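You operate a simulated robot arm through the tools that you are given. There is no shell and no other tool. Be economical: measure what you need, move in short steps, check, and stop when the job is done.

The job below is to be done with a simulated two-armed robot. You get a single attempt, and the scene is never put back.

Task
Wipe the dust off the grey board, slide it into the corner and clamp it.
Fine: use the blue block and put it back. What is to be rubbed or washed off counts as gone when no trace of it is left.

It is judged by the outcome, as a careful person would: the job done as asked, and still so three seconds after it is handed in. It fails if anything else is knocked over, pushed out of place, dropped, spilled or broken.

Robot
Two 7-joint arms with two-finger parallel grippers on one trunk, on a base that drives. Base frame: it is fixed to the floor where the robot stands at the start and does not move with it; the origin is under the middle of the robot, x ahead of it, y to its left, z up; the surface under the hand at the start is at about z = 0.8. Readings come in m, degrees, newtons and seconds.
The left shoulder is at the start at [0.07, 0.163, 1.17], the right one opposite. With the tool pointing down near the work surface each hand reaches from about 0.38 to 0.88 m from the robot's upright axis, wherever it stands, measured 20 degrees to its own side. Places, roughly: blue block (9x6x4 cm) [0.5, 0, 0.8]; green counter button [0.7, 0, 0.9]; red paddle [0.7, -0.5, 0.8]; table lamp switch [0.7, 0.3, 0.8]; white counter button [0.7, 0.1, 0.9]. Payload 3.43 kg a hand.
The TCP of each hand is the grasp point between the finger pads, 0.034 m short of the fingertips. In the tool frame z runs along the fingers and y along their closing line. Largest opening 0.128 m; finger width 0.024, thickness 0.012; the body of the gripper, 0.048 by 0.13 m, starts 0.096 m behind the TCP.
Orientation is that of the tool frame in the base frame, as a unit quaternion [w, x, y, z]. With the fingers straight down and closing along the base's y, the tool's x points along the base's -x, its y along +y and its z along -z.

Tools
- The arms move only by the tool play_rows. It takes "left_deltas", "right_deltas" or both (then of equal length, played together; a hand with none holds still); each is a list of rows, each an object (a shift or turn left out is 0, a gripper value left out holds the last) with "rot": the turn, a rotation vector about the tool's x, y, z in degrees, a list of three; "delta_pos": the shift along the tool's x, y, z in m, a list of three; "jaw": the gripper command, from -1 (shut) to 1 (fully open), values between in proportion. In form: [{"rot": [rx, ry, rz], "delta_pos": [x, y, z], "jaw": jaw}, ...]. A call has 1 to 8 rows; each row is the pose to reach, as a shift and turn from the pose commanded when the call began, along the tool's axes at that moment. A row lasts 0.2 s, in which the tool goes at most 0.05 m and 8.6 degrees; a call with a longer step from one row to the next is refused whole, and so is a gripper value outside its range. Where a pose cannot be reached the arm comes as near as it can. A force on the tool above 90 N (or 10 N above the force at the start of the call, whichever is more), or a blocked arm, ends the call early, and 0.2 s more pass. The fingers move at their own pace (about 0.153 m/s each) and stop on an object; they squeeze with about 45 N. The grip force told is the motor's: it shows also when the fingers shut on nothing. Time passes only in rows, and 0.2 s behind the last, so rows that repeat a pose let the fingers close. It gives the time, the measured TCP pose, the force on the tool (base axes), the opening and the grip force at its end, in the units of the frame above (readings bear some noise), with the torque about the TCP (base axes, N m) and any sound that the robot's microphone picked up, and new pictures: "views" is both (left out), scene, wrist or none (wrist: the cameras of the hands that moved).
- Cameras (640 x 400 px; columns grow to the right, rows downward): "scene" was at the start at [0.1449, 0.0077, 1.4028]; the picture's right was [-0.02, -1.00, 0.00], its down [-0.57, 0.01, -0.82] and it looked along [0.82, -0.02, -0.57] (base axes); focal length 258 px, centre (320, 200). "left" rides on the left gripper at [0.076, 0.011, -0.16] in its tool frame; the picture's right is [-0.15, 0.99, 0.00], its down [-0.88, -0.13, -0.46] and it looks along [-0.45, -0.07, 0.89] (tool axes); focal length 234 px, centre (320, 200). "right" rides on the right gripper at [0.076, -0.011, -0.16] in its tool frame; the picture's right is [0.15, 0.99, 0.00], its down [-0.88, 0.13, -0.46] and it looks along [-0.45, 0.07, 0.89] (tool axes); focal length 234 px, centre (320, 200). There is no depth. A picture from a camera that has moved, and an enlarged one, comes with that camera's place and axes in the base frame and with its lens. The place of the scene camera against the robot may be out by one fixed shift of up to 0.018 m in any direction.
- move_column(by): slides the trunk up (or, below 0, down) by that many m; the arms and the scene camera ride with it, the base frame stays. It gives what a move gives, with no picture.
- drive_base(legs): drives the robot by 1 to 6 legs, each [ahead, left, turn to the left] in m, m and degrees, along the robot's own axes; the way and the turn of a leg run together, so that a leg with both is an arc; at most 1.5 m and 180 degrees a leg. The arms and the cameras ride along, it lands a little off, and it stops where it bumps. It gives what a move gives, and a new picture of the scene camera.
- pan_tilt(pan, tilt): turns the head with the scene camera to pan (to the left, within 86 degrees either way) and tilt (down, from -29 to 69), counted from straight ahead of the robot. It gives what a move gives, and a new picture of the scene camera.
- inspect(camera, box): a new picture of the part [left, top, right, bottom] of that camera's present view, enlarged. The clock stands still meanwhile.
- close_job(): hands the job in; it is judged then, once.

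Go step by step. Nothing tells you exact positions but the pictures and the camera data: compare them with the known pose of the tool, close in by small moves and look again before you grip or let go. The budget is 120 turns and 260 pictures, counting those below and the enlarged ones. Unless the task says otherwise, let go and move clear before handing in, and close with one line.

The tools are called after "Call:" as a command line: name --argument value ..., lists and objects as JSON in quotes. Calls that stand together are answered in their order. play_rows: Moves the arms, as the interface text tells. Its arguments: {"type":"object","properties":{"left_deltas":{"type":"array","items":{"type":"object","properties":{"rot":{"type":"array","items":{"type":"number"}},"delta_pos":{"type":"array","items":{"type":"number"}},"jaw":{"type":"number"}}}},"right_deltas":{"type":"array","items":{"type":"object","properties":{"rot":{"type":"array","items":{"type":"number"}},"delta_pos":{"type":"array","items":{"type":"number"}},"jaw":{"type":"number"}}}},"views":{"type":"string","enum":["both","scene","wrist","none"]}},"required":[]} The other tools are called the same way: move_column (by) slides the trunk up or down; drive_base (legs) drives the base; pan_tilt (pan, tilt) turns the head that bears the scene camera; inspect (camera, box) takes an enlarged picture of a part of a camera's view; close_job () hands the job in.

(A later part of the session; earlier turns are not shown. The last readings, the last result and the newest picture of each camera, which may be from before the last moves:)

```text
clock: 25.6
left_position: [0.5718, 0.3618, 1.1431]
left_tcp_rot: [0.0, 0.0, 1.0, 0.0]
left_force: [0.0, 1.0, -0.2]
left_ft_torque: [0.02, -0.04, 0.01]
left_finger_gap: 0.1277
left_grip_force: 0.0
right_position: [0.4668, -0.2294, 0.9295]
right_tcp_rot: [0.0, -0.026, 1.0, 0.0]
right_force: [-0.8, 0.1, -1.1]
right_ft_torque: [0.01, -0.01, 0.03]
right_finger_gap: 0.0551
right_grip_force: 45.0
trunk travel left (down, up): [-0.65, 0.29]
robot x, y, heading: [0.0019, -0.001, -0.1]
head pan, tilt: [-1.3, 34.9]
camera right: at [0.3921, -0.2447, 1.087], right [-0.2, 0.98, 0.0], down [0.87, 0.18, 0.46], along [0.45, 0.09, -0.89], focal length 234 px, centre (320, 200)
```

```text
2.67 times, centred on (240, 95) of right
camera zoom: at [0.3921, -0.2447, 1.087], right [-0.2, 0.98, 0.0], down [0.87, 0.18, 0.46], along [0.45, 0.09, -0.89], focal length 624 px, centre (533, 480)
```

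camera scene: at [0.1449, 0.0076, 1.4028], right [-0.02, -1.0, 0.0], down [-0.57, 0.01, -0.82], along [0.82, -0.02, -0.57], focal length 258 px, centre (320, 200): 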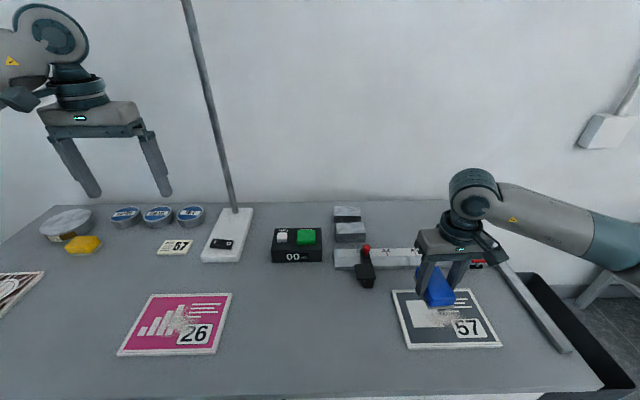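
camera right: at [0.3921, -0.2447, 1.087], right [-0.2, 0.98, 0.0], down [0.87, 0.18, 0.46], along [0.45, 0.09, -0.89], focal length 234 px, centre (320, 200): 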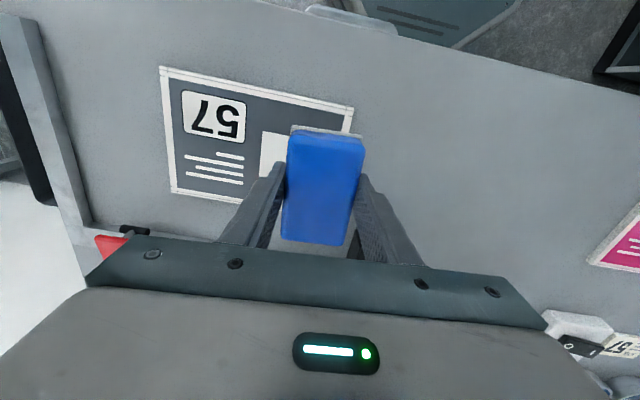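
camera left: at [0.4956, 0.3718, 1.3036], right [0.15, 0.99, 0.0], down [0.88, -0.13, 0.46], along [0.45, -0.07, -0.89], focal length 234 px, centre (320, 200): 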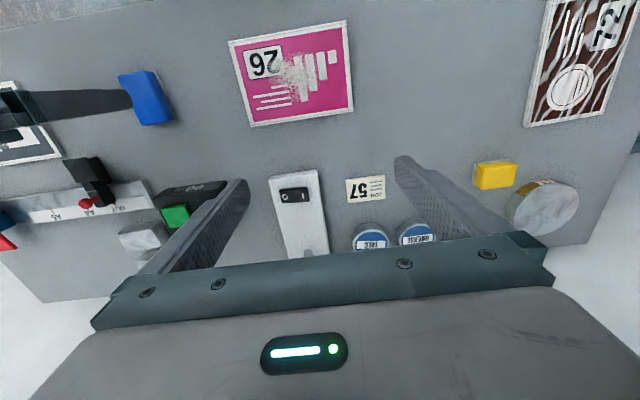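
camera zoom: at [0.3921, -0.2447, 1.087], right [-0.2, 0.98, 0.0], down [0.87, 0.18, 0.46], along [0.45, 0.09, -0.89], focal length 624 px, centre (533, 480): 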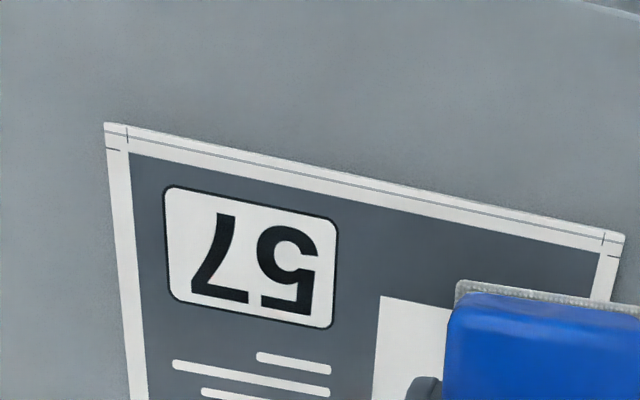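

The board looks clean. I carry the block back to its home spot at [0.476, 0.041].

Call:
play_rows --right_deltas '[{"delta_pos": [-0.002, 0.015, 0]}, {"delta_pos": [-0.005, 0.05, 0]}, {"delta_pos": [-0.008, 0.09, 0]}, {"delta_pos": [-0.011, 0.13, 0]}, {"delta_pos": [-0.014, 0.17, 0]}, {"delta_pos": [-0.018, 0.21, 0]}, {"delta_pos": [-0.021, 0.25, 0]}, {"delta_pos": [-0.0233, 0.2695, 0]}]' --views "scene"

```text
clock: 27.4
left_position: [0.5718, 0.3606, 1.1441]
left_tcp_rot: [0.0, 0.0, 1.0, 0.0]
left_force: [0.2, -0.2, -0.1]
left_ft_torque: [-0.01, 0.02, 0.0]
left_finger_gap: 0.1277
left_grip_force: 0.1
right_position: [0.4744, 0.0394, 0.9293]
right_tcp_rot: [0.001, -0.026, 1.0, 0.0]
right_force: [-0.3, -0.2, -1.2]
right_ft_torque: [0.02, 0.02, -0.03]
right_finger_gap: 0.0551
right_grip_force: 45.1
trunk travel left (down, up): [-0.65, 0.29]
robot x, y, heading: [0.0015, -0.0028, -0.3]
head pan, tilt: [-1.3, 34.9]
camera scene: at [0.145, 0.0083, 1.4028], right [-0.02, -1.0, 0.0], down [-0.57, 0.01, -0.82], along [0.82, -0.02, -0.57], focal length 258 px, centre (320, 200)
```

scene: 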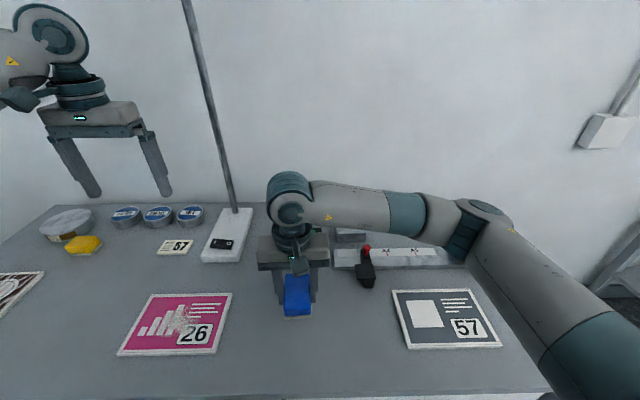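

I lower the block to the table.

Call:
play_rows --right_deltas '[{"delta_pos": [-0.001, 0.001, 0.02]}, {"delta_pos": [-0.001, 0.001, 0.05]}, {"delta_pos": [-0.001, 0.001, 0.075]}, {"delta_pos": [-0.001, 0.001, 0.088]}, {"delta_pos": [-0.001, 0.001, 0.091]}, {"delta_pos": [-0.001, 0.001, 0.091]}]' --views "none"

Call:
play_rows --right_deltas '[{"delta_pos": [0, 0, 0.0015]}, {"delta_pos": [0, 0, 0.0015]}]' --views "none"

Call:
inspect --camera "scene" --box '[250, 280, 346, 340]'

```text
clock: 28.8
left_position: [0.5727, 0.3623, 1.1437]
left_tcp_rot: [0.0, 0.0, 1.0, 0.0]
left_force: [0.2, -0.8, 0.2]
left_ft_torque: [-0.01, -0.02, -0.01]
left_finger_gap: 0.1279
left_grip_force: 0.1
right_position: [0.4768, 0.0407, 0.8373]
right_tcp_rot: [0.0, -0.026, 1.0, 0.0]
right_force: [-0.1, 0.5, -1.9]
right_ft_torque: [0.01, -0.02, -0.03]
right_finger_gap: 0.0548
right_grip_force: 44.8
trunk travel left (down, up): [-0.65, 0.29]
robot x, y, heading: [0.0017, 0.0011, -0.1]
head pan, tilt: [-1.3, 34.9]
```

```text
clock: 29.4
left_position: [0.573, 0.3624, 1.1443]
left_tcp_rot: [0.001, 0.0, 1.0, 0.0]
left_force: [0.2, -0.2, 0.4]
left_ft_torque: [0.01, -0.04, 0.01]
left_finger_gap: 0.1281
left_grip_force: 0.1
right_position: [0.4766, 0.0413, 0.8359]
right_tcp_rot: [0.0, -0.027, 1.0, 0.0]
right_force: [0.4, -0.5, -1.5]
right_ft_torque: [-0.02, -0.01, -0.01]
right_finger_gap: 0.0547
right_grip_force: 45.1
trunk travel left (down, up): [-0.65, 0.29]
robot x, y, heading: [-0.0039, 0.001, 0.0]
head pan, tilt: [-1.3, 34.9]
```

```text
6.67 times, centred on (298, 310) of scene
camera zoom: at [0.1449, 0.0079, 1.4028], right [-0.02, -1.0, 0.0], down [-0.57, 0.01, -0.82], along [0.82, -0.02, -0.57], focal length 1722 px, centre (467, -533)
```

zoom: 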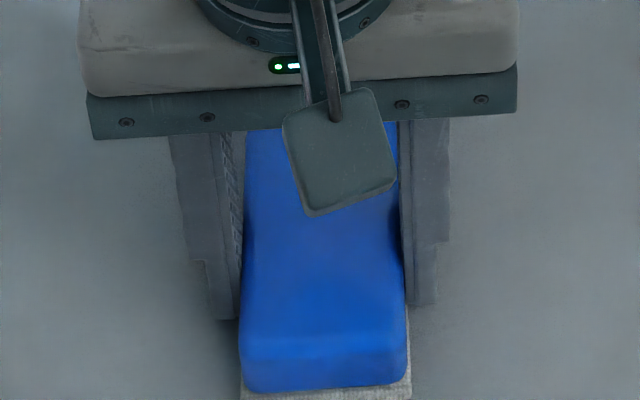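

Call:
play_rows --right_deltas '[{"delta_pos": [0, 0, 0.0015]}, {"delta_pos": [0, 0, 0.0015]}]' --views "none"

Call:
play_rows --right_deltas '[{"delta_pos": [0, 0, 0.001]}, {"delta_pos": [0, 0, 0.001]}]' --views "none"

```text
clock: 30.0
left_position: [0.5723, 0.3606, 1.1435]
left_tcp_rot: [0.0, 0.0, 1.0, 0.0]
left_force: [-0.2, 0.6, 0.1]
left_ft_torque: [0.01, 0.01, -0.01]
left_finger_gap: 0.128
left_grip_force: 0.0
right_position: [0.4776, 0.0418, 0.8358]
right_tcp_rot: [0.002, -0.027, 1.0, 0.001]
right_force: [-0.1, -0.1, 7.8]
right_ft_torque: [-0.08, -0.08, 0.05]
right_finger_gap: 0.0549
right_grip_force: 45.0
trunk travel left (down, up): [-0.65, 0.29]
robot x, y, heading: [-0.0009, -0.0035, 0.1]
head pan, tilt: [-1.3, 34.9]
```

```text
clock: 30.6
left_position: [0.5705, 0.3603, 1.1446]
left_tcp_rot: [0.0, 0.0, 1.0, 0.001]
left_force: [0.0, 0.7, 0.2]
left_ft_torque: [-0.02, 0.05, -0.02]
left_finger_gap: 0.1283
left_grip_force: 0.0
right_position: [0.4771, 0.041, 0.8346]
right_tcp_rot: [0.0, -0.026, 1.0, 0.0]
right_force: [1.2, -1.4, 18.8]
right_ft_torque: [-0.14, 0.23, 0.01]
right_finger_gap: 0.0552
right_grip_force: 44.7
trunk travel left (down, up): [-0.65, 0.29]
robot x, y, heading: [-0.0025, -0.0004, 0.1]
head pan, tilt: [-1.3, 34.9]
```

The block is on the table. I release it and rise.

Call:
play_rows --right_deltas '[{"delta_pos": [0, 0, -0.001], "jaw": -0.5}, {"delta_pos": [0, 0, -0.001], "jaw": 1}, {"delta_pos": [0, 0, -0.001], "jaw": 1}, {"delta_pos": [0, 0, -0.001], "jaw": 1}, {"delta_pos": [0, 0, -0.03]}, {"delta_pos": [0, 0, -0.07]}, {"delta_pos": [0, 0, -0.11]}, {"delta_pos": [0, 0, -0.14]}]' --views "both"

Call:
inspect --camera "scene" --box '[250, 280, 346, 340]'

```text
clock: 32.4
left_position: [0.572, 0.3614, 1.1438]
left_tcp_rot: [0.0, 0.0, 1.0, 0.0]
left_force: [-0.6, -1.1, 0.2]
left_ft_torque: [-0.01, -0.01, 0.01]
left_finger_gap: 0.128
left_grip_force: 0.1
right_position: [0.4771, 0.0414, 0.9751]
right_tcp_rot: [0.0, -0.026, 1.0, 0.0]
right_force: [0.0, 0.0, -0.3]
right_ft_torque: [0.0, -0.04, -0.02]
right_finger_gap: 0.1279
right_grip_force: 0.0
trunk travel left (down, up): [-0.65, 0.29]
robot x, y, heading: [-0.0, 0.0007, -0.0]
head pan, tilt: [-1.3, 34.9]
camera scene: at [0.1443, 0.0081, 1.4028], right [-0.02, -1.0, 0.0], down [-0.57, 0.01, -0.82], along [0.82, -0.02, -0.57], focal length 258 px, centre (320, 200)
camera right: at [0.4017, 0.0247, 1.1319], right [-0.2, 0.98, 0.0], down [0.87, 0.18, 0.46], along [0.45, 0.09, -0.89], focal length 234 px, centre (320, 200)
```

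scene: 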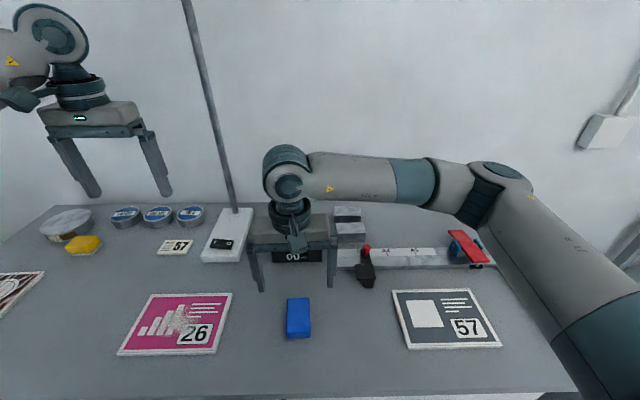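
right: 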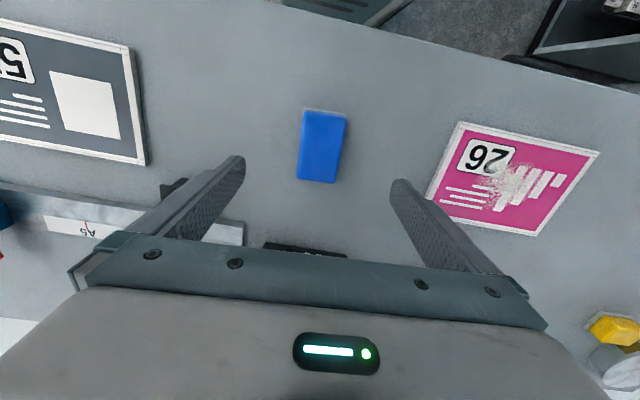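

```text
6.67 times, centred on (298, 310) of scene
camera zoom: at [0.1443, 0.0081, 1.4028], right [-0.02, -1.0, 0.0], down [-0.57, 0.01, -0.82], along [0.82, -0.02, -0.57], focal length 1722 px, centre (467, -533)
```

zoom: 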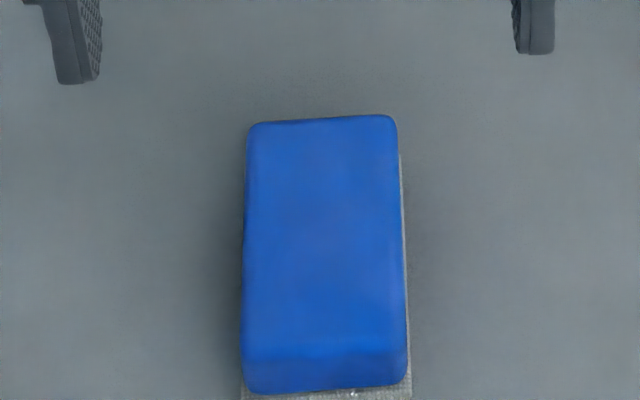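

The block is back in place. Next I push the board's left edge (y ≈ -0.199) toward -y, with the gripper turned 90° so that both fingers push evenly.

Call:
play_rows --right_deltas '[{"delta_pos": [0, -0.02, 0], "rot": [0, 0, 8], "jaw": 0.5}, {"delta_pos": [0, -0.04, 0], "rot": [0, 0, 16]}, {"delta_pos": [0, -0.06, 0], "rot": [0, 0, 24]}, {"delta_pos": [0, -0.08, 0], "rot": [0, 0, 32]}, {"delta_pos": [0, -0.1, 0], "rot": [0, 0, 40]}, {"delta_pos": [0, -0.12, 0], "rot": [0, 0, 48]}, {"delta_pos": [0, -0.14, 0], "rot": [0, 0, 56]}, {"delta_pos": [0, -0.16, 0], "rot": [0, 0, 64]}]' --views "none"

Call:
play_rows --right_deltas '[{"rot": [0, 0, 8]}, {"rot": [0, 0, 16]}, {"rot": [0, 0, 24]}, {"rot": [0, 0, 29]}, {"rot": [0, 0, 29]}]' --views "both"

```text
clock: 34.2
left_position: [0.572, 0.3602, 1.1438]
left_tcp_rot: [0.0, 0.001, 1.0, 0.001]
left_force: [0.5, -0.9, 0.8]
left_ft_torque: [0.01, 0.01, 0.0]
left_finger_gap: 0.1284
left_grip_force: 0.1
right_position: [0.484, -0.119, 0.9736]
right_tcp_rot: [0.0, 0.508, 0.861, -0.001]
right_force: [-0.6, -0.5, 0.7]
right_ft_torque: [0.0, -0.01, 0.01]
right_finger_gap: 0.0961
right_grip_force: 0.0
trunk travel left (down, up): [-0.65, 0.29]
robot x, y, heading: [-0.0033, 0.0016, -0.3]
head pan, tilt: [-1.3, 34.9]
```

```text
clock: 35.4
left_position: [0.5728, 0.3612, 1.143]
left_tcp_rot: [0.0, 0.0, 1.0, 0.0]
left_force: [0.7, -0.5, 0.6]
left_ft_torque: [0.02, 0.0, 0.01]
left_finger_gap: 0.1279
left_grip_force: 0.0
right_position: [0.4855, -0.1179, 0.9739]
right_tcp_rot: [0.0, 0.707, 0.707, 0.001]
right_force: [0.7, -0.1, 0.4]
right_ft_torque: [0.0, 0.0, -0.01]
right_finger_gap: 0.0958
right_grip_force: 0.1
trunk travel left (down, up): [-0.65, 0.29]
robot x, y, heading: [0.0037, -0.001, -0.1]
head pan, tilt: [-1.3, 34.9]
camera scene: at [0.1448, 0.0079, 1.4028], right [-0.02, -1.0, 0.0], down [-0.57, 0.01, -0.82], along [0.82, -0.02, -0.57], focal length 258 px, centre (320, 200)
camera right: at [0.4744, -0.043, 1.1313], right [0.99, 0.14, 0.0], down [0.13, -0.88, 0.46], along [0.07, -0.45, -0.89], focal length 234 px, centre (320, 200)
```

scene: 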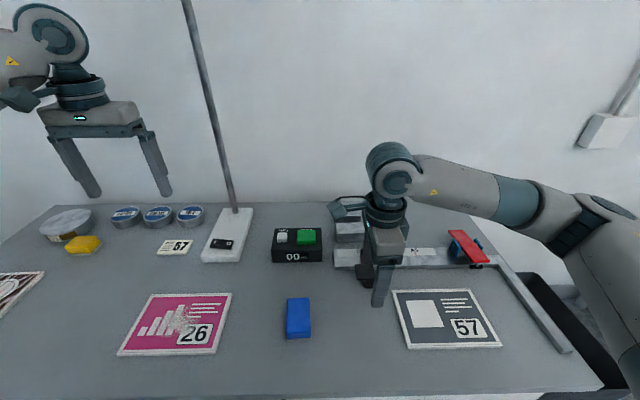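
right: 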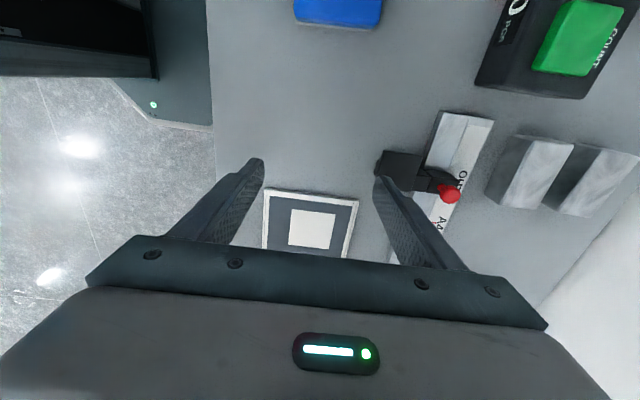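

The hand is turned (tool x is now base +y). The slider's nose is at x ≥ 0.568, clear of my far finger at 0.546. I lower beside the left edge.

Call:
play_rows --right_deltas '[{"delta_pos": [-0.02, 0, 0.03]}, {"delta_pos": [-0.042, 0, 0.07]}, {"delta_pos": [-0.042, 0, 0.11]}, {"delta_pos": [-0.042, 0, 0.13]}, {"delta_pos": [-0.042, 0, 0.136]}, {"delta_pos": [-0.042, 0, 0.136]}]' --views "both"

Call:
inspect --camera "scene" --box '[340, 260, 484, 350]'

```text
clock: 36.8
left_position: [0.5721, 0.3615, 1.1426]
left_tcp_rot: [0.0, 0.0, 1.0, 0.0]
left_force: [0.4, -0.2, 0.4]
left_ft_torque: [0.0, -0.01, -0.01]
left_finger_gap: 0.128
left_grip_force: 0.1
right_position: [0.4842, -0.1613, 0.8377]
right_tcp_rot: [0.0, 0.707, 0.707, 0.0]
right_force: [0.4, 0.3, -0.8]
right_ft_torque: [0.01, 0.01, -0.01]
right_finger_gap: 0.0959
right_grip_force: 0.0
trunk travel left (down, up): [-0.65, 0.29]
robot x, y, heading: [0.0013, -0.0052, -0.2]
head pan, tilt: [-1.3, 34.9]
camera scene: at [0.1449, 0.0079, 1.4028], right [-0.02, -1.0, 0.0], down [-0.57, 0.01, -0.82], along [0.82, -0.02, -0.57], focal length 258 px, centre (320, 200)
camera right: at [0.4737, -0.0853, 0.9946], right [0.99, 0.15, 0.0], down [0.13, -0.88, 0.46], along [0.07, -0.45, -0.89], focal length 234 px, centre (320, 200)
```

scene: 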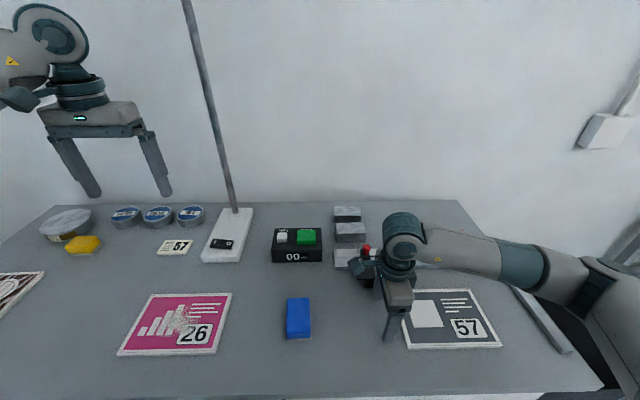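
right: 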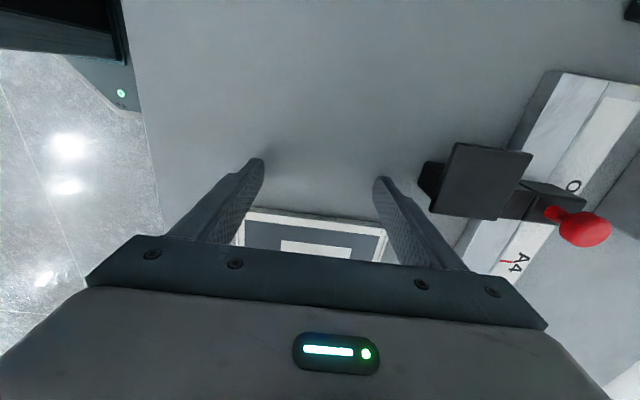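

```text
4.44 times, centred on (412, 305) of scene
camera zoom: at [0.1449, 0.0079, 1.4028], right [-0.02, -1.0, 0.0], down [-0.57, 0.01, -0.82], along [0.82, -0.02, -0.57], focal length 1148 px, centre (-89, -267)
```

zoom: 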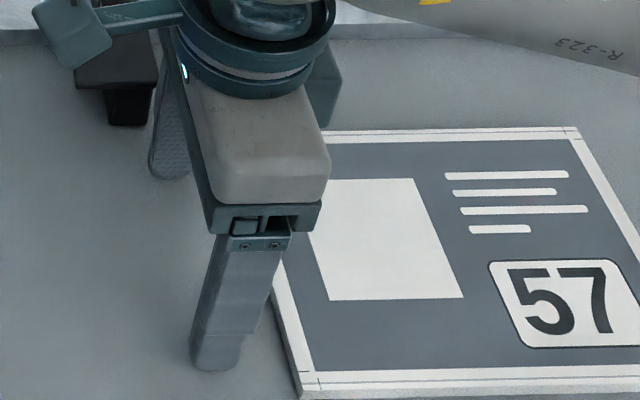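

I push -y slowly, stopping short of the fence.

Call:
play_rows --right_deltas '[{"delta_pos": [-0.015, 0, 0]}, {"delta_pos": [-0.03, 0, 0]}, {"delta_pos": [-0.05, 0, 0]}, {"delta_pos": [-0.07, 0, 0]}, {"delta_pos": [-0.09, 0, 0]}, {"delta_pos": [-0.11, 0, 0]}, {"delta_pos": [-0.125, 0, 0]}, {"delta_pos": [-0.132, 0, 0]}]' --views "both"

Call:
inspect --camera "scene" --box '[400, 240, 592, 360]'

```text
clock: 38.6
left_position: [0.5711, 0.3598, 1.144]
left_tcp_rot: [0.0, 0.0, 1.0, 0.0]
left_force: [-0.4, 0.2, 0.0]
left_ft_torque: [-0.02, -0.01, -0.02]
left_finger_gap: 0.1282
left_grip_force: 0.1
right_position: [0.4849, -0.2929, 0.8375]
right_tcp_rot: [-0.001, 0.707, 0.708, 0.0]
right_force: [-0.3, -0.4, 0.7]
right_ft_torque: [0.01, -0.01, -0.02]
right_finger_gap: 0.0958
right_grip_force: 0.1
trunk travel left (down, up): [-0.65, 0.29]
robot x, y, heading: [0.0058, 0.0004, 0.1]
head pan, tilt: [-1.3, 34.9]
camera scene: at [0.1447, 0.0078, 1.4029], right [-0.02, -1.0, 0.0], down [-0.57, 0.01, -0.82], along [0.82, -0.02, -0.57], focal length 258 px, centre (320, 200)
camera right: at [0.4738, -0.2182, 0.9946], right [0.99, 0.15, 0.0], down [0.13, -0.88, 0.46], along [0.07, -0.45, -0.89], focal length 234 px, centre (320, 200)
```

scene: 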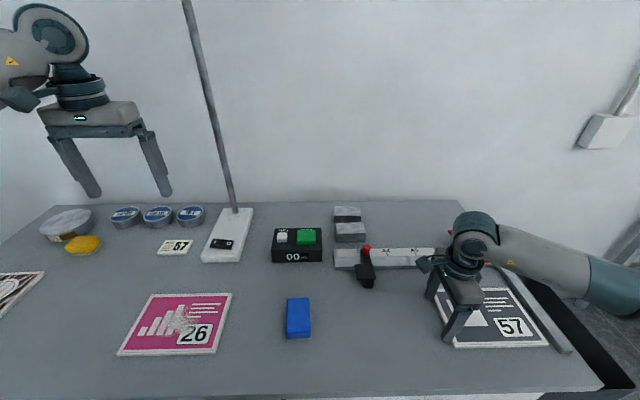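
right: 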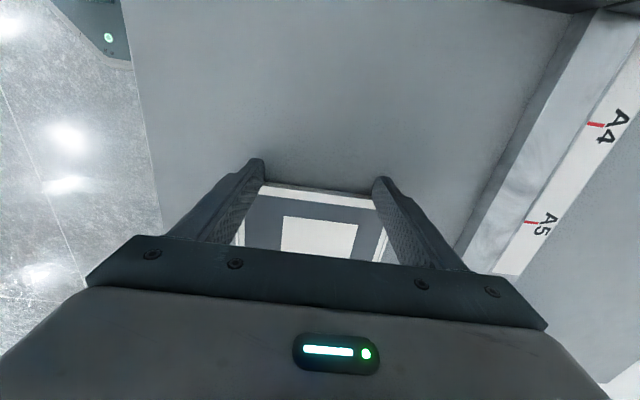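

```text
3.33 times, centred on (496, 300) of scene
camera zoom: at [0.1447, 0.0078, 1.4029], right [-0.02, -1.0, 0.0], down [-0.57, 0.01, -0.82], along [0.82, -0.02, -0.57], focal length 861 px, centre (-267, -133)
```

zoom: 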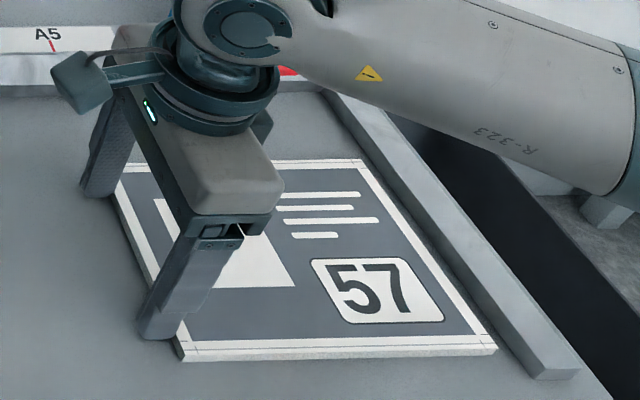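

About 2 cm remain to the fence. I continue in small steps until it seats.

Call:
play_rows --right_deltas '[{"delta_pos": [-0.006, 0, 0]}, {"delta_pos": [-0.012, 0, 0]}, {"delta_pos": [-0.015, 0, 0]}, {"delta_pos": [-0.015, 0, 0]}]' --views "none"

Call:
inspect --camera "scene" --box '[448, 270, 592, 360]'

```text
clock: 39.6
left_position: [0.5718, 0.3603, 1.1422]
left_tcp_rot: [0.0, 0.0, 1.0, 0.0]
left_force: [-0.2, 0.0, -0.1]
left_ft_torque: [0.03, -0.01, -0.01]
left_finger_gap: 0.1282
left_grip_force: 0.0
right_position: [0.4862, -0.308, 0.837]
right_tcp_rot: [0.0, 0.708, 0.706, 0.0]
right_force: [-0.7, 0.1, 1.0]
right_ft_torque: [0.02, 0.0, -0.01]
right_finger_gap: 0.096
right_grip_force: 0.1
trunk travel left (down, up): [-0.65, 0.29]
robot x, y, heading: [-0.0013, -0.0018, -0.1]
head pan, tilt: [-1.3, 34.9]
```

```text
4.44 times, centred on (520, 315) of scene
camera zoom: at [0.1448, 0.0078, 1.4028], right [-0.02, -1.0, 0.0], down [-0.57, 0.01, -0.82], along [0.82, -0.02, -0.57], focal length 1148 px, centre (-569, -311)
```

zoom: 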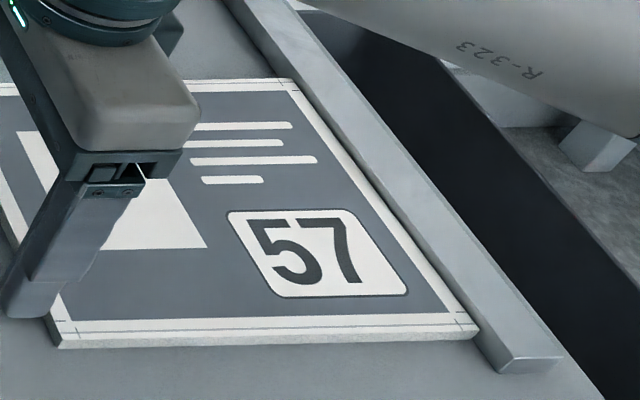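

Call:
play_rows --right_deltas '[{"delta_pos": [-0.002, 0, 0]}, {"delta_pos": [-0.004, 0, 0]}, {"delta_pos": [-0.004, 0, 0]}]' --views "none"

Call:
play_rows --right_deltas '[{"delta_pos": [-0.002, 0, 0]}, {"delta_pos": [-0.002, 0, 0]}]' --views "none"

Call:
inspect --camera "scene" --box '[448, 270, 592, 360]'

```text
clock: 40.4
left_position: [0.5718, 0.3636, 1.1436]
left_tcp_rot: [0.0, -0.001, 1.0, -0.001]
left_force: [0.2, -0.2, 0.2]
left_ft_torque: [0.0, 0.01, 0.01]
left_finger_gap: 0.1279
left_grip_force: 0.1
right_position: [0.4859, -0.309, 0.8368]
right_tcp_rot: [-0.001, 0.707, 0.707, 0.001]
right_force: [-0.4, 17.9, -0.6]
right_ft_torque: [0.54, -0.07, -0.77]
right_finger_gap: 0.096
right_grip_force: 1.2
trunk travel left (down, up): [-0.65, 0.29]
robot x, y, heading: [0.0001, 0.0007, 0.0]
head pan, tilt: [-1.3, 34.9]
```

```text
clock: 41.0
left_position: [0.572, 0.3654, 1.1423]
left_tcp_rot: [0.001, -0.001, 1.0, -0.002]
left_force: [-0.4, -0.4, -0.4]
left_ft_torque: [0.01, 0.05, -0.01]
left_finger_gap: 0.128
left_grip_force: 0.2
right_position: [0.4857, -0.3087, 0.8379]
right_tcp_rot: [0.0, 0.706, 0.708, 0.001]
right_force: [-3.3, 36.1, -0.1]
right_ft_torque: [1.08, 0.44, -1.34]
right_finger_gap: 0.0967
right_grip_force: 0.9
trunk travel left (down, up): [-0.65, 0.29]
robot x, y, heading: [0.0003, 0.0022, 0.4]
head pan, tilt: [-1.3, 34.9]
```

```text
4.44 times, centred on (520, 315) of scene
camera zoom: at [0.1445, 0.0126, 1.4029], right [-0.02, -1.0, 0.0], down [-0.57, 0.01, -0.82], along [0.82, -0.02, -0.57], focal length 1148 px, centre (-569, -311)
```

zoom: 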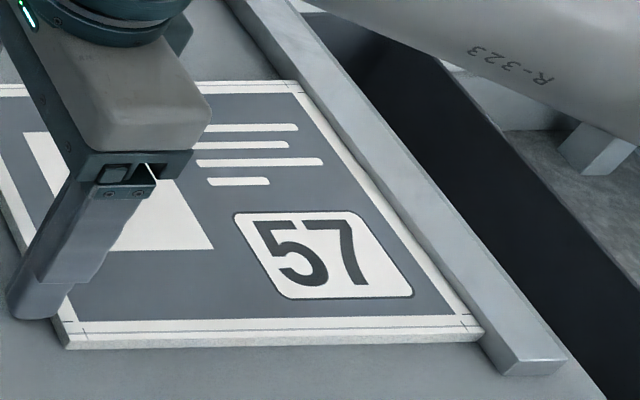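

The board is seated on the side fence. I back off, rise, and turn the hand back to push along +x.

Call:
play_rows --right_deltas '[{"delta_pos": [0.01, 0, 0]}, {"delta_pos": [0.03, 0, 0]}, {"delta_pos": [0.04, 0, -0.03]}, {"delta_pos": [0.04, 0, -0.07]}, {"delta_pos": [0.04, 0, -0.11]}, {"delta_pos": [0.04, 0, -0.12], "rot": [0, 0, -8]}, {"delta_pos": [0.04, 0, -0.12], "rot": [0, 0, -16]}, {"delta_pos": [0.04, 0, -0.12], "rot": [0, 0, -24]}]' --views "none"

Call:
play_rows --right_deltas '[{"rot": [0, 0, -8]}, {"rot": [0, 0, -16]}, {"rot": [0, 0, -24]}, {"rot": [0, 0, -32]}, {"rot": [0, 0, -40]}, {"rot": [0, 0, -48]}, {"rot": [0, 0, -56]}, {"rot": [0, 0, -64]}]' --views "scene"

```text
clock: 42.8
left_position: [0.5721, 0.3618, 1.1436]
left_tcp_rot: [0.0, 0.0, 1.0, 0.001]
left_force: [-0.2, -0.4, -0.7]
left_ft_torque: [-0.01, 0.0, 0.01]
left_finger_gap: 0.128
left_grip_force: 0.0
right_position: [0.4853, -0.2736, 0.9581]
right_tcp_rot: [0.0, 0.544, 0.839, 0.0]
right_force: [-0.1, -0.3, -0.1]
right_ft_torque: [0.01, 0.01, -0.01]
right_finger_gap: 0.0961
right_grip_force: 0.1
trunk travel left (down, up): [-0.65, 0.29]
robot x, y, heading: [-0.0008, -0.001, 0.3]
head pan, tilt: [-1.3, 34.9]
```

```text
clock: 44.6
left_position: [0.5716, 0.3616, 1.1436]
left_tcp_rot: [0.0, 0.0, 1.0, 0.0]
left_force: [0.1, 0.3, 0.2]
left_ft_torque: [-0.04, 0.02, 0.01]
left_finger_gap: 0.1279
left_grip_force: 0.0
right_position: [0.485, -0.2742, 0.9576]
right_tcp_rot: [0.0, 0.017, 1.0, 0.0]
right_force: [-0.1, 0.4, 0.3]
right_ft_torque: [-0.01, 0.0, -0.02]
right_finger_gap: 0.0963
right_grip_force: 0.0
trunk travel left (down, up): [-0.65, 0.29]
robot x, y, heading: [0.0002, 0.003, -0.1]
head pan, tilt: [-1.3, 34.9]
camera scene: at [0.1448, 0.0078, 1.4028], right [-0.02, -1.0, 0.0], down [-0.57, 0.01, -0.82], along [0.82, -0.02, -0.57], focal length 258 px, centre (320, 200)
```

scene: 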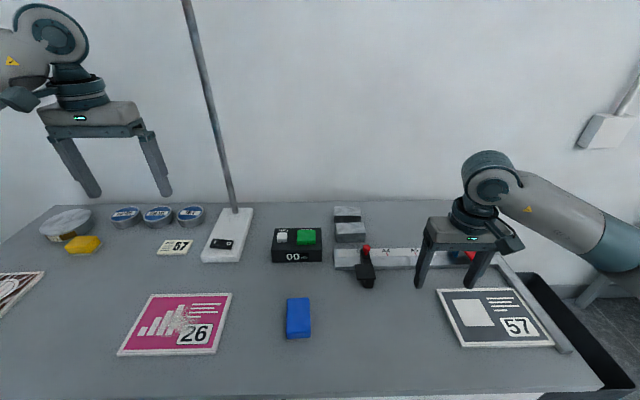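

Call:
play_rows --right_deltas '[{"delta_pos": [0.025, -0.035, 0], "rot": [0, 0, -2]}, {"delta_pos": [0.05, -0.07, 0], "rot": [0, 0, -2]}, {"delta_pos": [0.075, -0.105, 0], "rot": [0, 0, -2]}, {"delta_pos": [0.095, -0.14, 0], "rot": [0, 0, -2]}, {"delta_pos": [0.105, -0.16, 0], "rot": [0, 0, -2]}, {"delta_pos": [0.105, -0.16, 0], "rot": [0, 0, -2]}]' --views "both"

```text
clock: 46.0
left_position: [0.5716, 0.3614, 1.1428]
left_tcp_rot: [0.0, 0.0, 1.0, 0.0]
left_force: [0.0, 0.1, -0.5]
left_ft_torque: [-0.02, 0.04, 0.03]
left_finger_gap: 0.128
left_grip_force: 0.0
right_position: [0.373, -0.4308, 0.9564]
right_tcp_rot: [0.0, 0.0, 1.0, -0.001]
right_force: [0.6, 0.2, 0.6]
right_ft_torque: [-0.01, 0.04, 0.01]
right_finger_gap: 0.0962
right_grip_force: 0.0
trunk travel left (down, up): [-0.65, 0.29]
robot x, y, heading: [0.0012, -0.0029, -0.2]
head pan, tilt: [-1.3, 34.9]
camera scene: at [0.1453, 0.0078, 1.4028], right [-0.02, -1.0, 0.0], down [-0.57, 0.01, -0.82], along [0.82, -0.02, -0.57], focal length 258 px, centre (320, 200)
camera right: at [0.2988, -0.442, 1.1145], right [-0.15, 0.99, 0.0], down [0.88, 0.13, 0.46], along [0.45, 0.07, -0.89], focal length 234 px, centre (320, 200)
```

scene: 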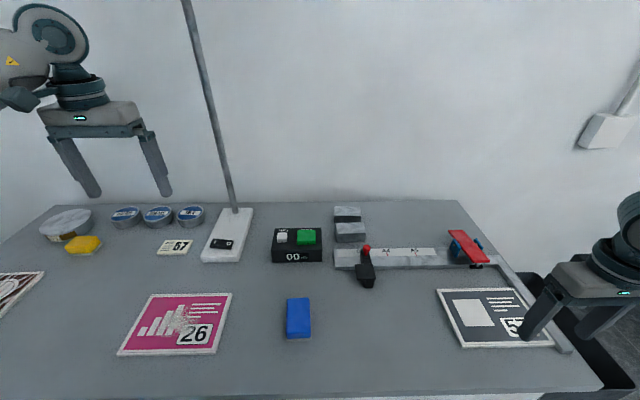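
right: 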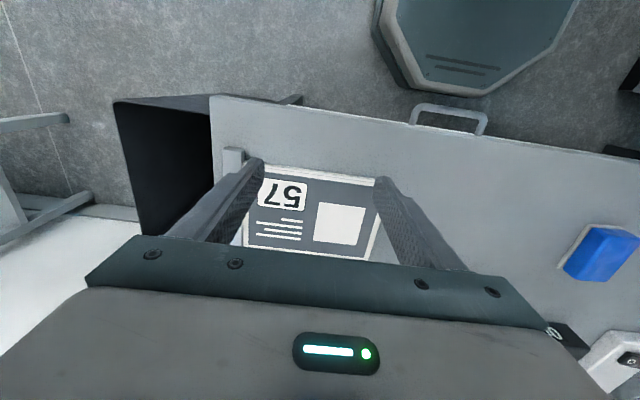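

The fingers are clear of the near edge (x ≈ 0.41) and inside the fence. I lower beside it.

Call:
play_rows --right_deltas '[{"delta_pos": [0, 0, 0.04]}, {"delta_pos": [0, 0, 0.08]}, {"delta_pos": [0, 0, 0.108]}, {"delta_pos": [0, 0, 0.119]}, {"delta_pos": [0, 0, 0.119]}]' --views "none"

Call:
inspect --camera "scene" --box '[420, 240, 612, 360]'

```text
clock: 47.2
left_position: [0.5715, 0.3609, 1.1432]
left_tcp_rot: [0.0, -0.001, 1.0, 0.001]
left_force: [-0.2, 0.3, -1.1]
left_ft_torque: [-0.04, 0.03, 0.01]
left_finger_gap: 0.1279
left_grip_force: 0.2
right_position: [0.3746, -0.4307, 0.8371]
right_tcp_rot: [0.0, 0.0, 1.0, -0.001]
right_force: [0.1, -0.1, 0.3]
right_ft_torque: [0.01, -0.01, -0.02]
right_finger_gap: 0.0958
right_grip_force: 0.0
trunk travel left (down, up): [-0.65, 0.29]
robot x, y, heading: [0.0022, 0.0011, -0.0]
head pan, tilt: [-1.3, 34.9]
```

```text
3.33 times, centred on (516, 300) of scene
camera zoom: at [0.1447, 0.0078, 1.4029], right [-0.02, -1.0, 0.0], down [-0.57, 0.01, -0.82], along [0.82, -0.02, -0.57], focal length 861 px, centre (-333, -133)
```

zoom: 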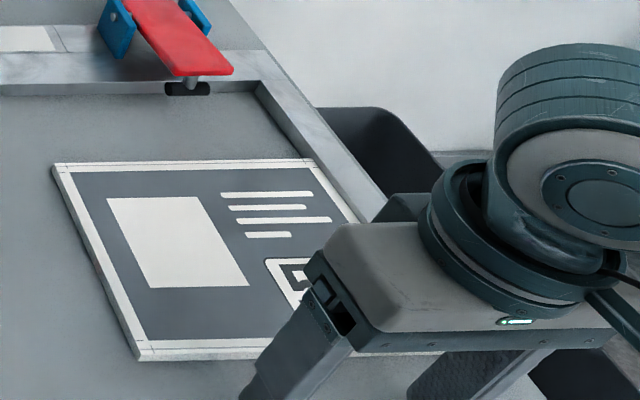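

I push toward the rail in +x, stopping about 1.5 cm short, then look.

Call:
play_rows --right_deltas '[{"delta_pos": [-0.015, 0, 0]}, {"delta_pos": [-0.028, 0, 0]}, {"delta_pos": [-0.042, 0, 0]}, {"delta_pos": [-0.057, 0, 0]}, {"delta_pos": [-0.072, 0, 0]}, {"delta_pos": [-0.084, 0, 0]}, {"delta_pos": [-0.09, 0, 0]}, {"delta_pos": [-0.09, 0, 0]}]' --views "none"

Call:
inspect --camera "scene" --box '[420, 230, 580, 330]'

```text
clock: 49.0
left_position: [0.5714, 0.3612, 1.1432]
left_tcp_rot: [0.001, 0.0, 1.0, 0.0]
left_force: [-0.5, -0.1, -0.1]
left_ft_torque: [0.0, -0.01, 0.02]
left_finger_gap: 0.1281
left_grip_force: 0.0
right_position: [0.4649, -0.4305, 0.8393]
right_tcp_rot: [0.0, 0.0, 1.0, 0.0]
right_force: [1.1, -0.3, 0.2]
right_ft_torque: [0.02, -0.02, 0.0]
right_finger_gap: 0.0958
right_grip_force: 0.1
trunk travel left (down, up): [-0.65, 0.29]
robot x, y, heading: [-0.0017, -0.0028, -0.1]
head pan, tilt: [-1.3, 34.9]
```

```text
4.00 times, centred on (500, 280) of scene
camera zoom: at [0.1447, 0.0077, 1.4029], right [-0.02, -1.0, 0.0], down [-0.57, 0.01, -0.82], along [0.82, -0.02, -0.57], focal length 1033 px, centre (-400, -120)
```

zoom: 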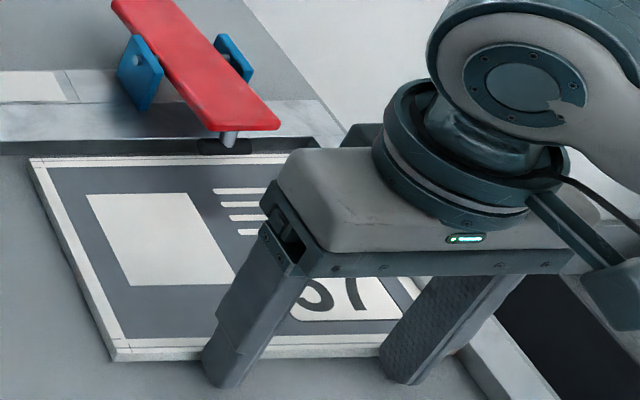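

Call:
play_rows --right_deltas '[{"delta_pos": [-0.004, 0, 0]}, {"delta_pos": [-0.008, 0, 0]}, {"delta_pos": [-0.01, 0, 0]}, {"delta_pos": [-0.01, 0, 0]}]' --views "none"

Call:
play_rows --right_deltas '[{"delta_pos": [-0.002, 0, 0]}, {"delta_pos": [-0.004, 0, 0]}, {"delta_pos": [-0.004, 0, 0]}]' --views "none"

Call:
inspect --camera "scene" --box '[420, 230, 580, 330]'

```text
clock: 50.0
left_position: [0.5708, 0.3611, 1.1434]
left_tcp_rot: [-0.001, -0.001, 1.0, 0.0]
left_force: [-0.5, -0.4, 0.0]
left_ft_torque: [0.02, -0.02, 0.03]
left_finger_gap: 0.1279
left_grip_force: 0.1
right_position: [0.4751, -0.4293, 0.8388]
right_tcp_rot: [-0.001, 0.0, 1.0, 0.001]
right_force: [-0.4, 0.1, 0.0]
right_ft_torque: [-0.01, 0.0, 0.02]
right_finger_gap: 0.0959
right_grip_force: 0.1
trunk travel left (down, up): [-0.65, 0.29]
robot x, y, heading: [0.0004, 0.0026, -0.2]
head pan, tilt: [-1.3, 34.9]
```

```text
clock: 50.8
left_position: [0.5709, 0.3607, 1.1445]
left_tcp_rot: [0.001, 0.0, 1.0, 0.0]
left_force: [0.5, -0.6, -1.4]
left_ft_torque: [-0.02, -0.01, -0.03]
left_finger_gap: 0.1282
left_grip_force: 0.1
right_position: [0.4762, -0.4302, 0.8403]
right_tcp_rot: [-0.001, 0.0, 1.0, 0.0]
right_force: [-15.4, 3.3, -0.3]
right_ft_torque: [0.14, 0.48, -0.11]
right_finger_gap: 0.0957
right_grip_force: 0.0
trunk travel left (down, up): [-0.65, 0.29]
robot x, y, heading: [0.0015, 0.0042, -0.2]
head pan, tilt: [-1.3, 34.9]
```

```text
4.00 times, centred on (500, 280) of scene
camera zoom: at [0.1428, 0.0081, 1.403], right [-0.02, -1.0, 0.0], down [-0.57, 0.01, -0.82], along [0.82, -0.02, -0.57], focal length 1033 px, centre (-400, -120)
```

zoom: 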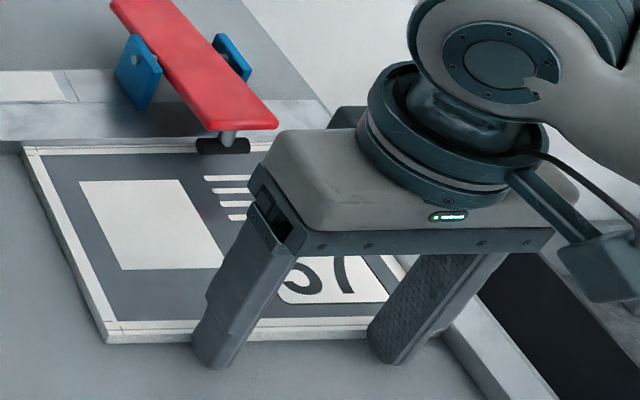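

Contact with the rail shows (15 N). One more small nudge, then I back away and check the corner.

Call:
play_rows --right_deltas '[{"delta_pos": [-0.0015, 0, 0]}, {"delta_pos": [-0.0015, 0, 0]}]' --views "none"

Call:
play_rows --right_deltas '[{"delta_pos": [0.01, 0, 0]}, {"delta_pos": [0.03, 0, 0]}, {"delta_pos": [0.05, 0, -0.01]}, {"delta_pos": [0.06, 0, -0.05]}, {"delta_pos": [0.06, 0, -0.09]}, {"delta_pos": [0.06, 0, -0.12]}, {"delta_pos": [0.06, 0, -0.12]}]' --views "both"

Call:
inspect --camera "scene" --box '[420, 230, 580, 330]'

Call:
inspect --camera "right" --box '[160, 140, 400, 290]'

```text
clock: 51.4
left_position: [0.5687, 0.3606, 1.1446]
left_tcp_rot: [0.001, 0.0, 1.0, -0.001]
left_force: [-0.1, 0.1, -0.2]
left_ft_torque: [0.03, 0.0, -0.02]
left_finger_gap: 0.1277
left_grip_force: 0.0
right_position: [0.4758, -0.4301, 0.8394]
right_tcp_rot: [-0.001, 0.0, 1.0, 0.0]
right_force: [-28.2, 4.5, -1.6]
right_ft_torque: [0.44, 0.89, -0.02]
right_finger_gap: 0.0958
right_grip_force: 0.0
trunk travel left (down, up): [-0.65, 0.29]
robot x, y, heading: [-0.0009, 0.0052, 0.0]
head pan, tilt: [-1.3, 34.9]
```

```text
clock: 53.0
left_position: [0.5707, 0.3608, 1.144]
left_tcp_rot: [0.0, -0.001, 1.0, 0.001]
left_force: [0.0, 0.4, -0.9]
left_ft_torque: [0.01, -0.01, 0.02]
left_finger_gap: 0.1278
left_grip_force: 0.1
right_position: [0.4204, -0.4309, 0.9583]
right_tcp_rot: [0.0, 0.001, 1.0, 0.0]
right_force: [0.1, 0.3, -0.4]
right_ft_torque: [0.0, -0.01, 0.03]
right_finger_gap: 0.0961
right_grip_force: 0.1
trunk travel left (down, up): [-0.65, 0.29]
robot x, y, heading: [-0.0005, 0.0006, -0.3]
head pan, tilt: [-1.3, 34.9]
camera scene: at [0.1447, 0.0076, 1.4029], right [-0.02, -1.0, 0.0], down [-0.57, 0.01, -0.82], along [0.82, -0.02, -0.57], focal length 258 px, centre (320, 200)
camera right: at [0.3443, -0.4427, 1.1165], right [-0.15, 0.99, 0.0], down [0.88, 0.13, 0.46], along [0.45, 0.07, -0.89], focal length 234 px, centre (320, 200)
```

scene: 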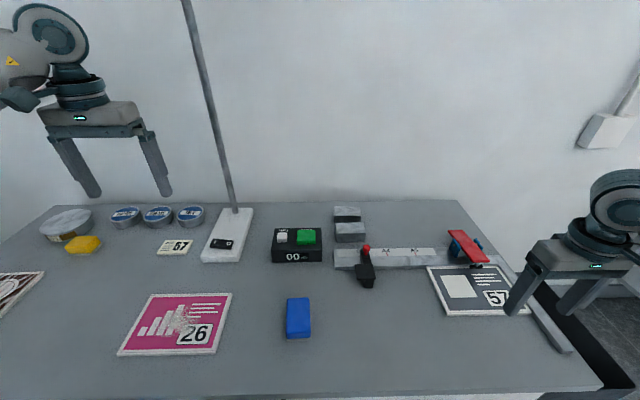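
right: 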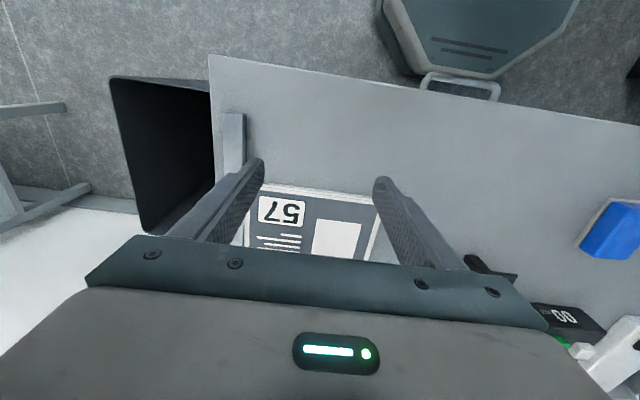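

```text
4.00 times, centred on (500, 280) of scene
camera zoom: at [0.1447, 0.0076, 1.4029], right [-0.02, -1.0, 0.0], down [-0.57, 0.01, -0.82], along [0.82, -0.02, -0.57], focal length 1033 px, centre (-400, -120)
```

zoom: 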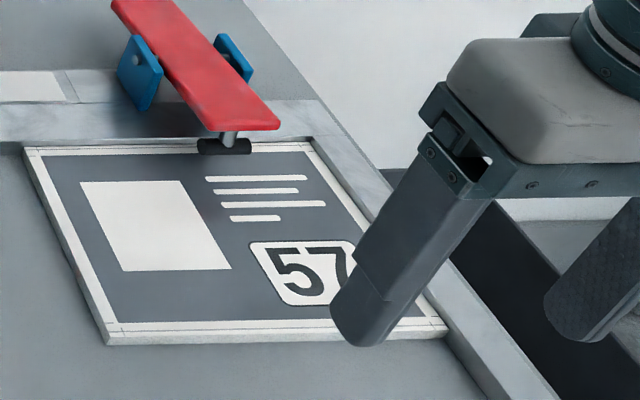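

```text
2.67 times, centred on (280, 215) of right
camera zoom: at [0.3443, -0.4427, 1.1165], right [-0.15, 0.99, 0.0], down [0.88, 0.13, 0.46], along [0.45, 0.07, -0.89], focal length 624 px, centre (427, 160)
```

zoom: 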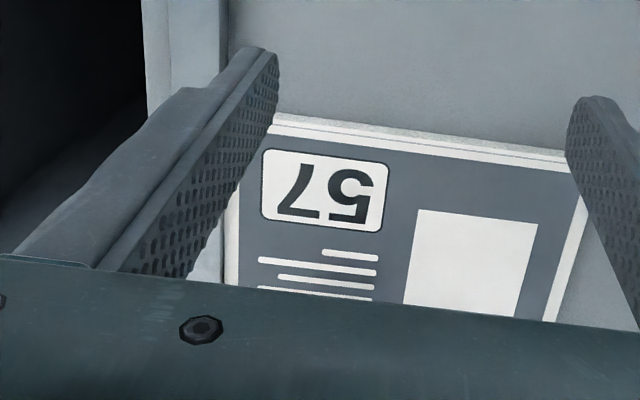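

The board is flush against both the rail and the fence. Next I close the fingers and hover above the paddle's front end, at about [0.61, -0.437].

Call:
play_rows --right_deltas '[{"delta_pos": [0, 0, -0.02], "jaw": -1}, {"delta_pos": [-0.04, -0.002, -0.02]}, {"delta_pos": [-0.08, -0.004, -0.02]}, {"delta_pos": [-0.12, -0.006, -0.02]}, {"delta_pos": [-0.16, -0.006, -0.01]}, {"delta_pos": [-0.188, -0.006, 0]}, {"delta_pos": [-0.188, -0.006, 0]}]' --views "both"

Call:
inspect --camera "scene" --box '[420, 200, 548, 280]'

Call:
inspect --camera "right" --box '[200, 120, 440, 270]'

```text
clock: 54.6
left_position: [0.5718, 0.3603, 1.1436]
left_tcp_rot: [0.0, 0.0, 1.0, 0.0]
left_force: [-0.3, 0.1, -0.2]
left_ft_torque: [0.01, -0.01, 0.02]
left_finger_gap: 0.1279
left_grip_force: 0.1
right_position: [0.6083, -0.436, 0.9572]
right_tcp_rot: [0.0, 0.0, 1.0, 0.0]
right_force: [-0.6, 0.5, 0.5]
right_ft_torque: [-0.01, -0.01, 0.0]
right_finger_gap: 0.0003
right_grip_force: 33.1
trunk travel left (down, up): [-0.65, 0.29]
robot x, y, heading: [-0.0045, -0.002, 0.1]
head pan, tilt: [-1.3, 34.9]
camera scene: at [0.1443, 0.0076, 1.4029], right [-0.02, -1.0, 0.0], down [-0.57, 0.01, -0.82], along [0.82, -0.02, -0.57], focal length 258 px, centre (320, 200)
camera right: at [0.5318, -0.448, 1.1154], right [-0.15, 0.99, 0.0], down [0.88, 0.13, 0.46], along [0.45, 0.07, -0.89], focal length 234 px, centre (320, 200)
```

scene: 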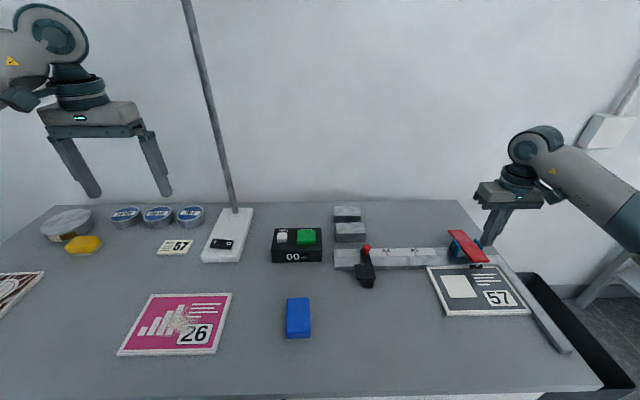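
right: 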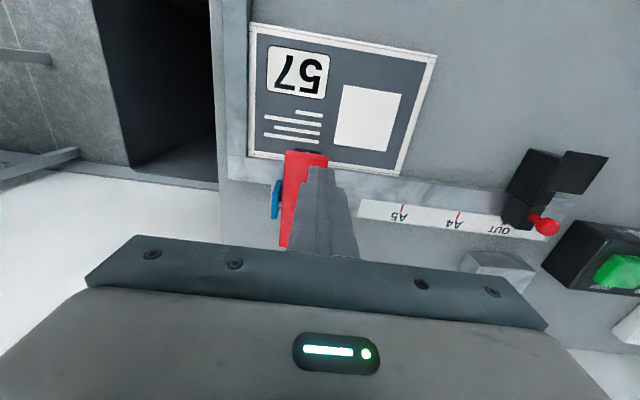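

```text
5.00 times, centred on (484, 240) of scene
camera zoom: at [0.1443, 0.0076, 1.4029], right [-0.02, -1.0, 0.0], down [-0.57, 0.01, -0.82], along [0.82, -0.02, -0.57], focal length 1292 px, centre (-500, 0)
```

zoom: 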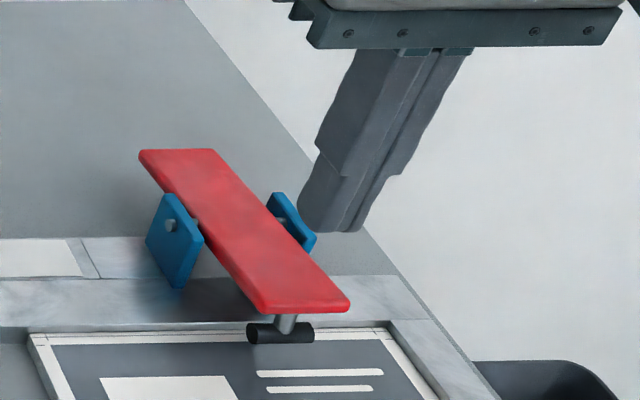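

```text
2.67 times, centred on (320, 195) of right
camera zoom: at [0.5318, -0.448, 1.1154], right [-0.15, 0.99, 0.0], down [0.88, 0.13, 0.46], along [0.45, 0.07, -0.89], focal length 624 px, centre (320, 213)
```

zoom: 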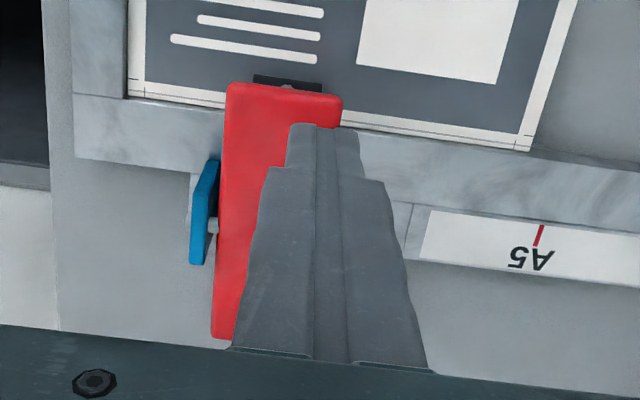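

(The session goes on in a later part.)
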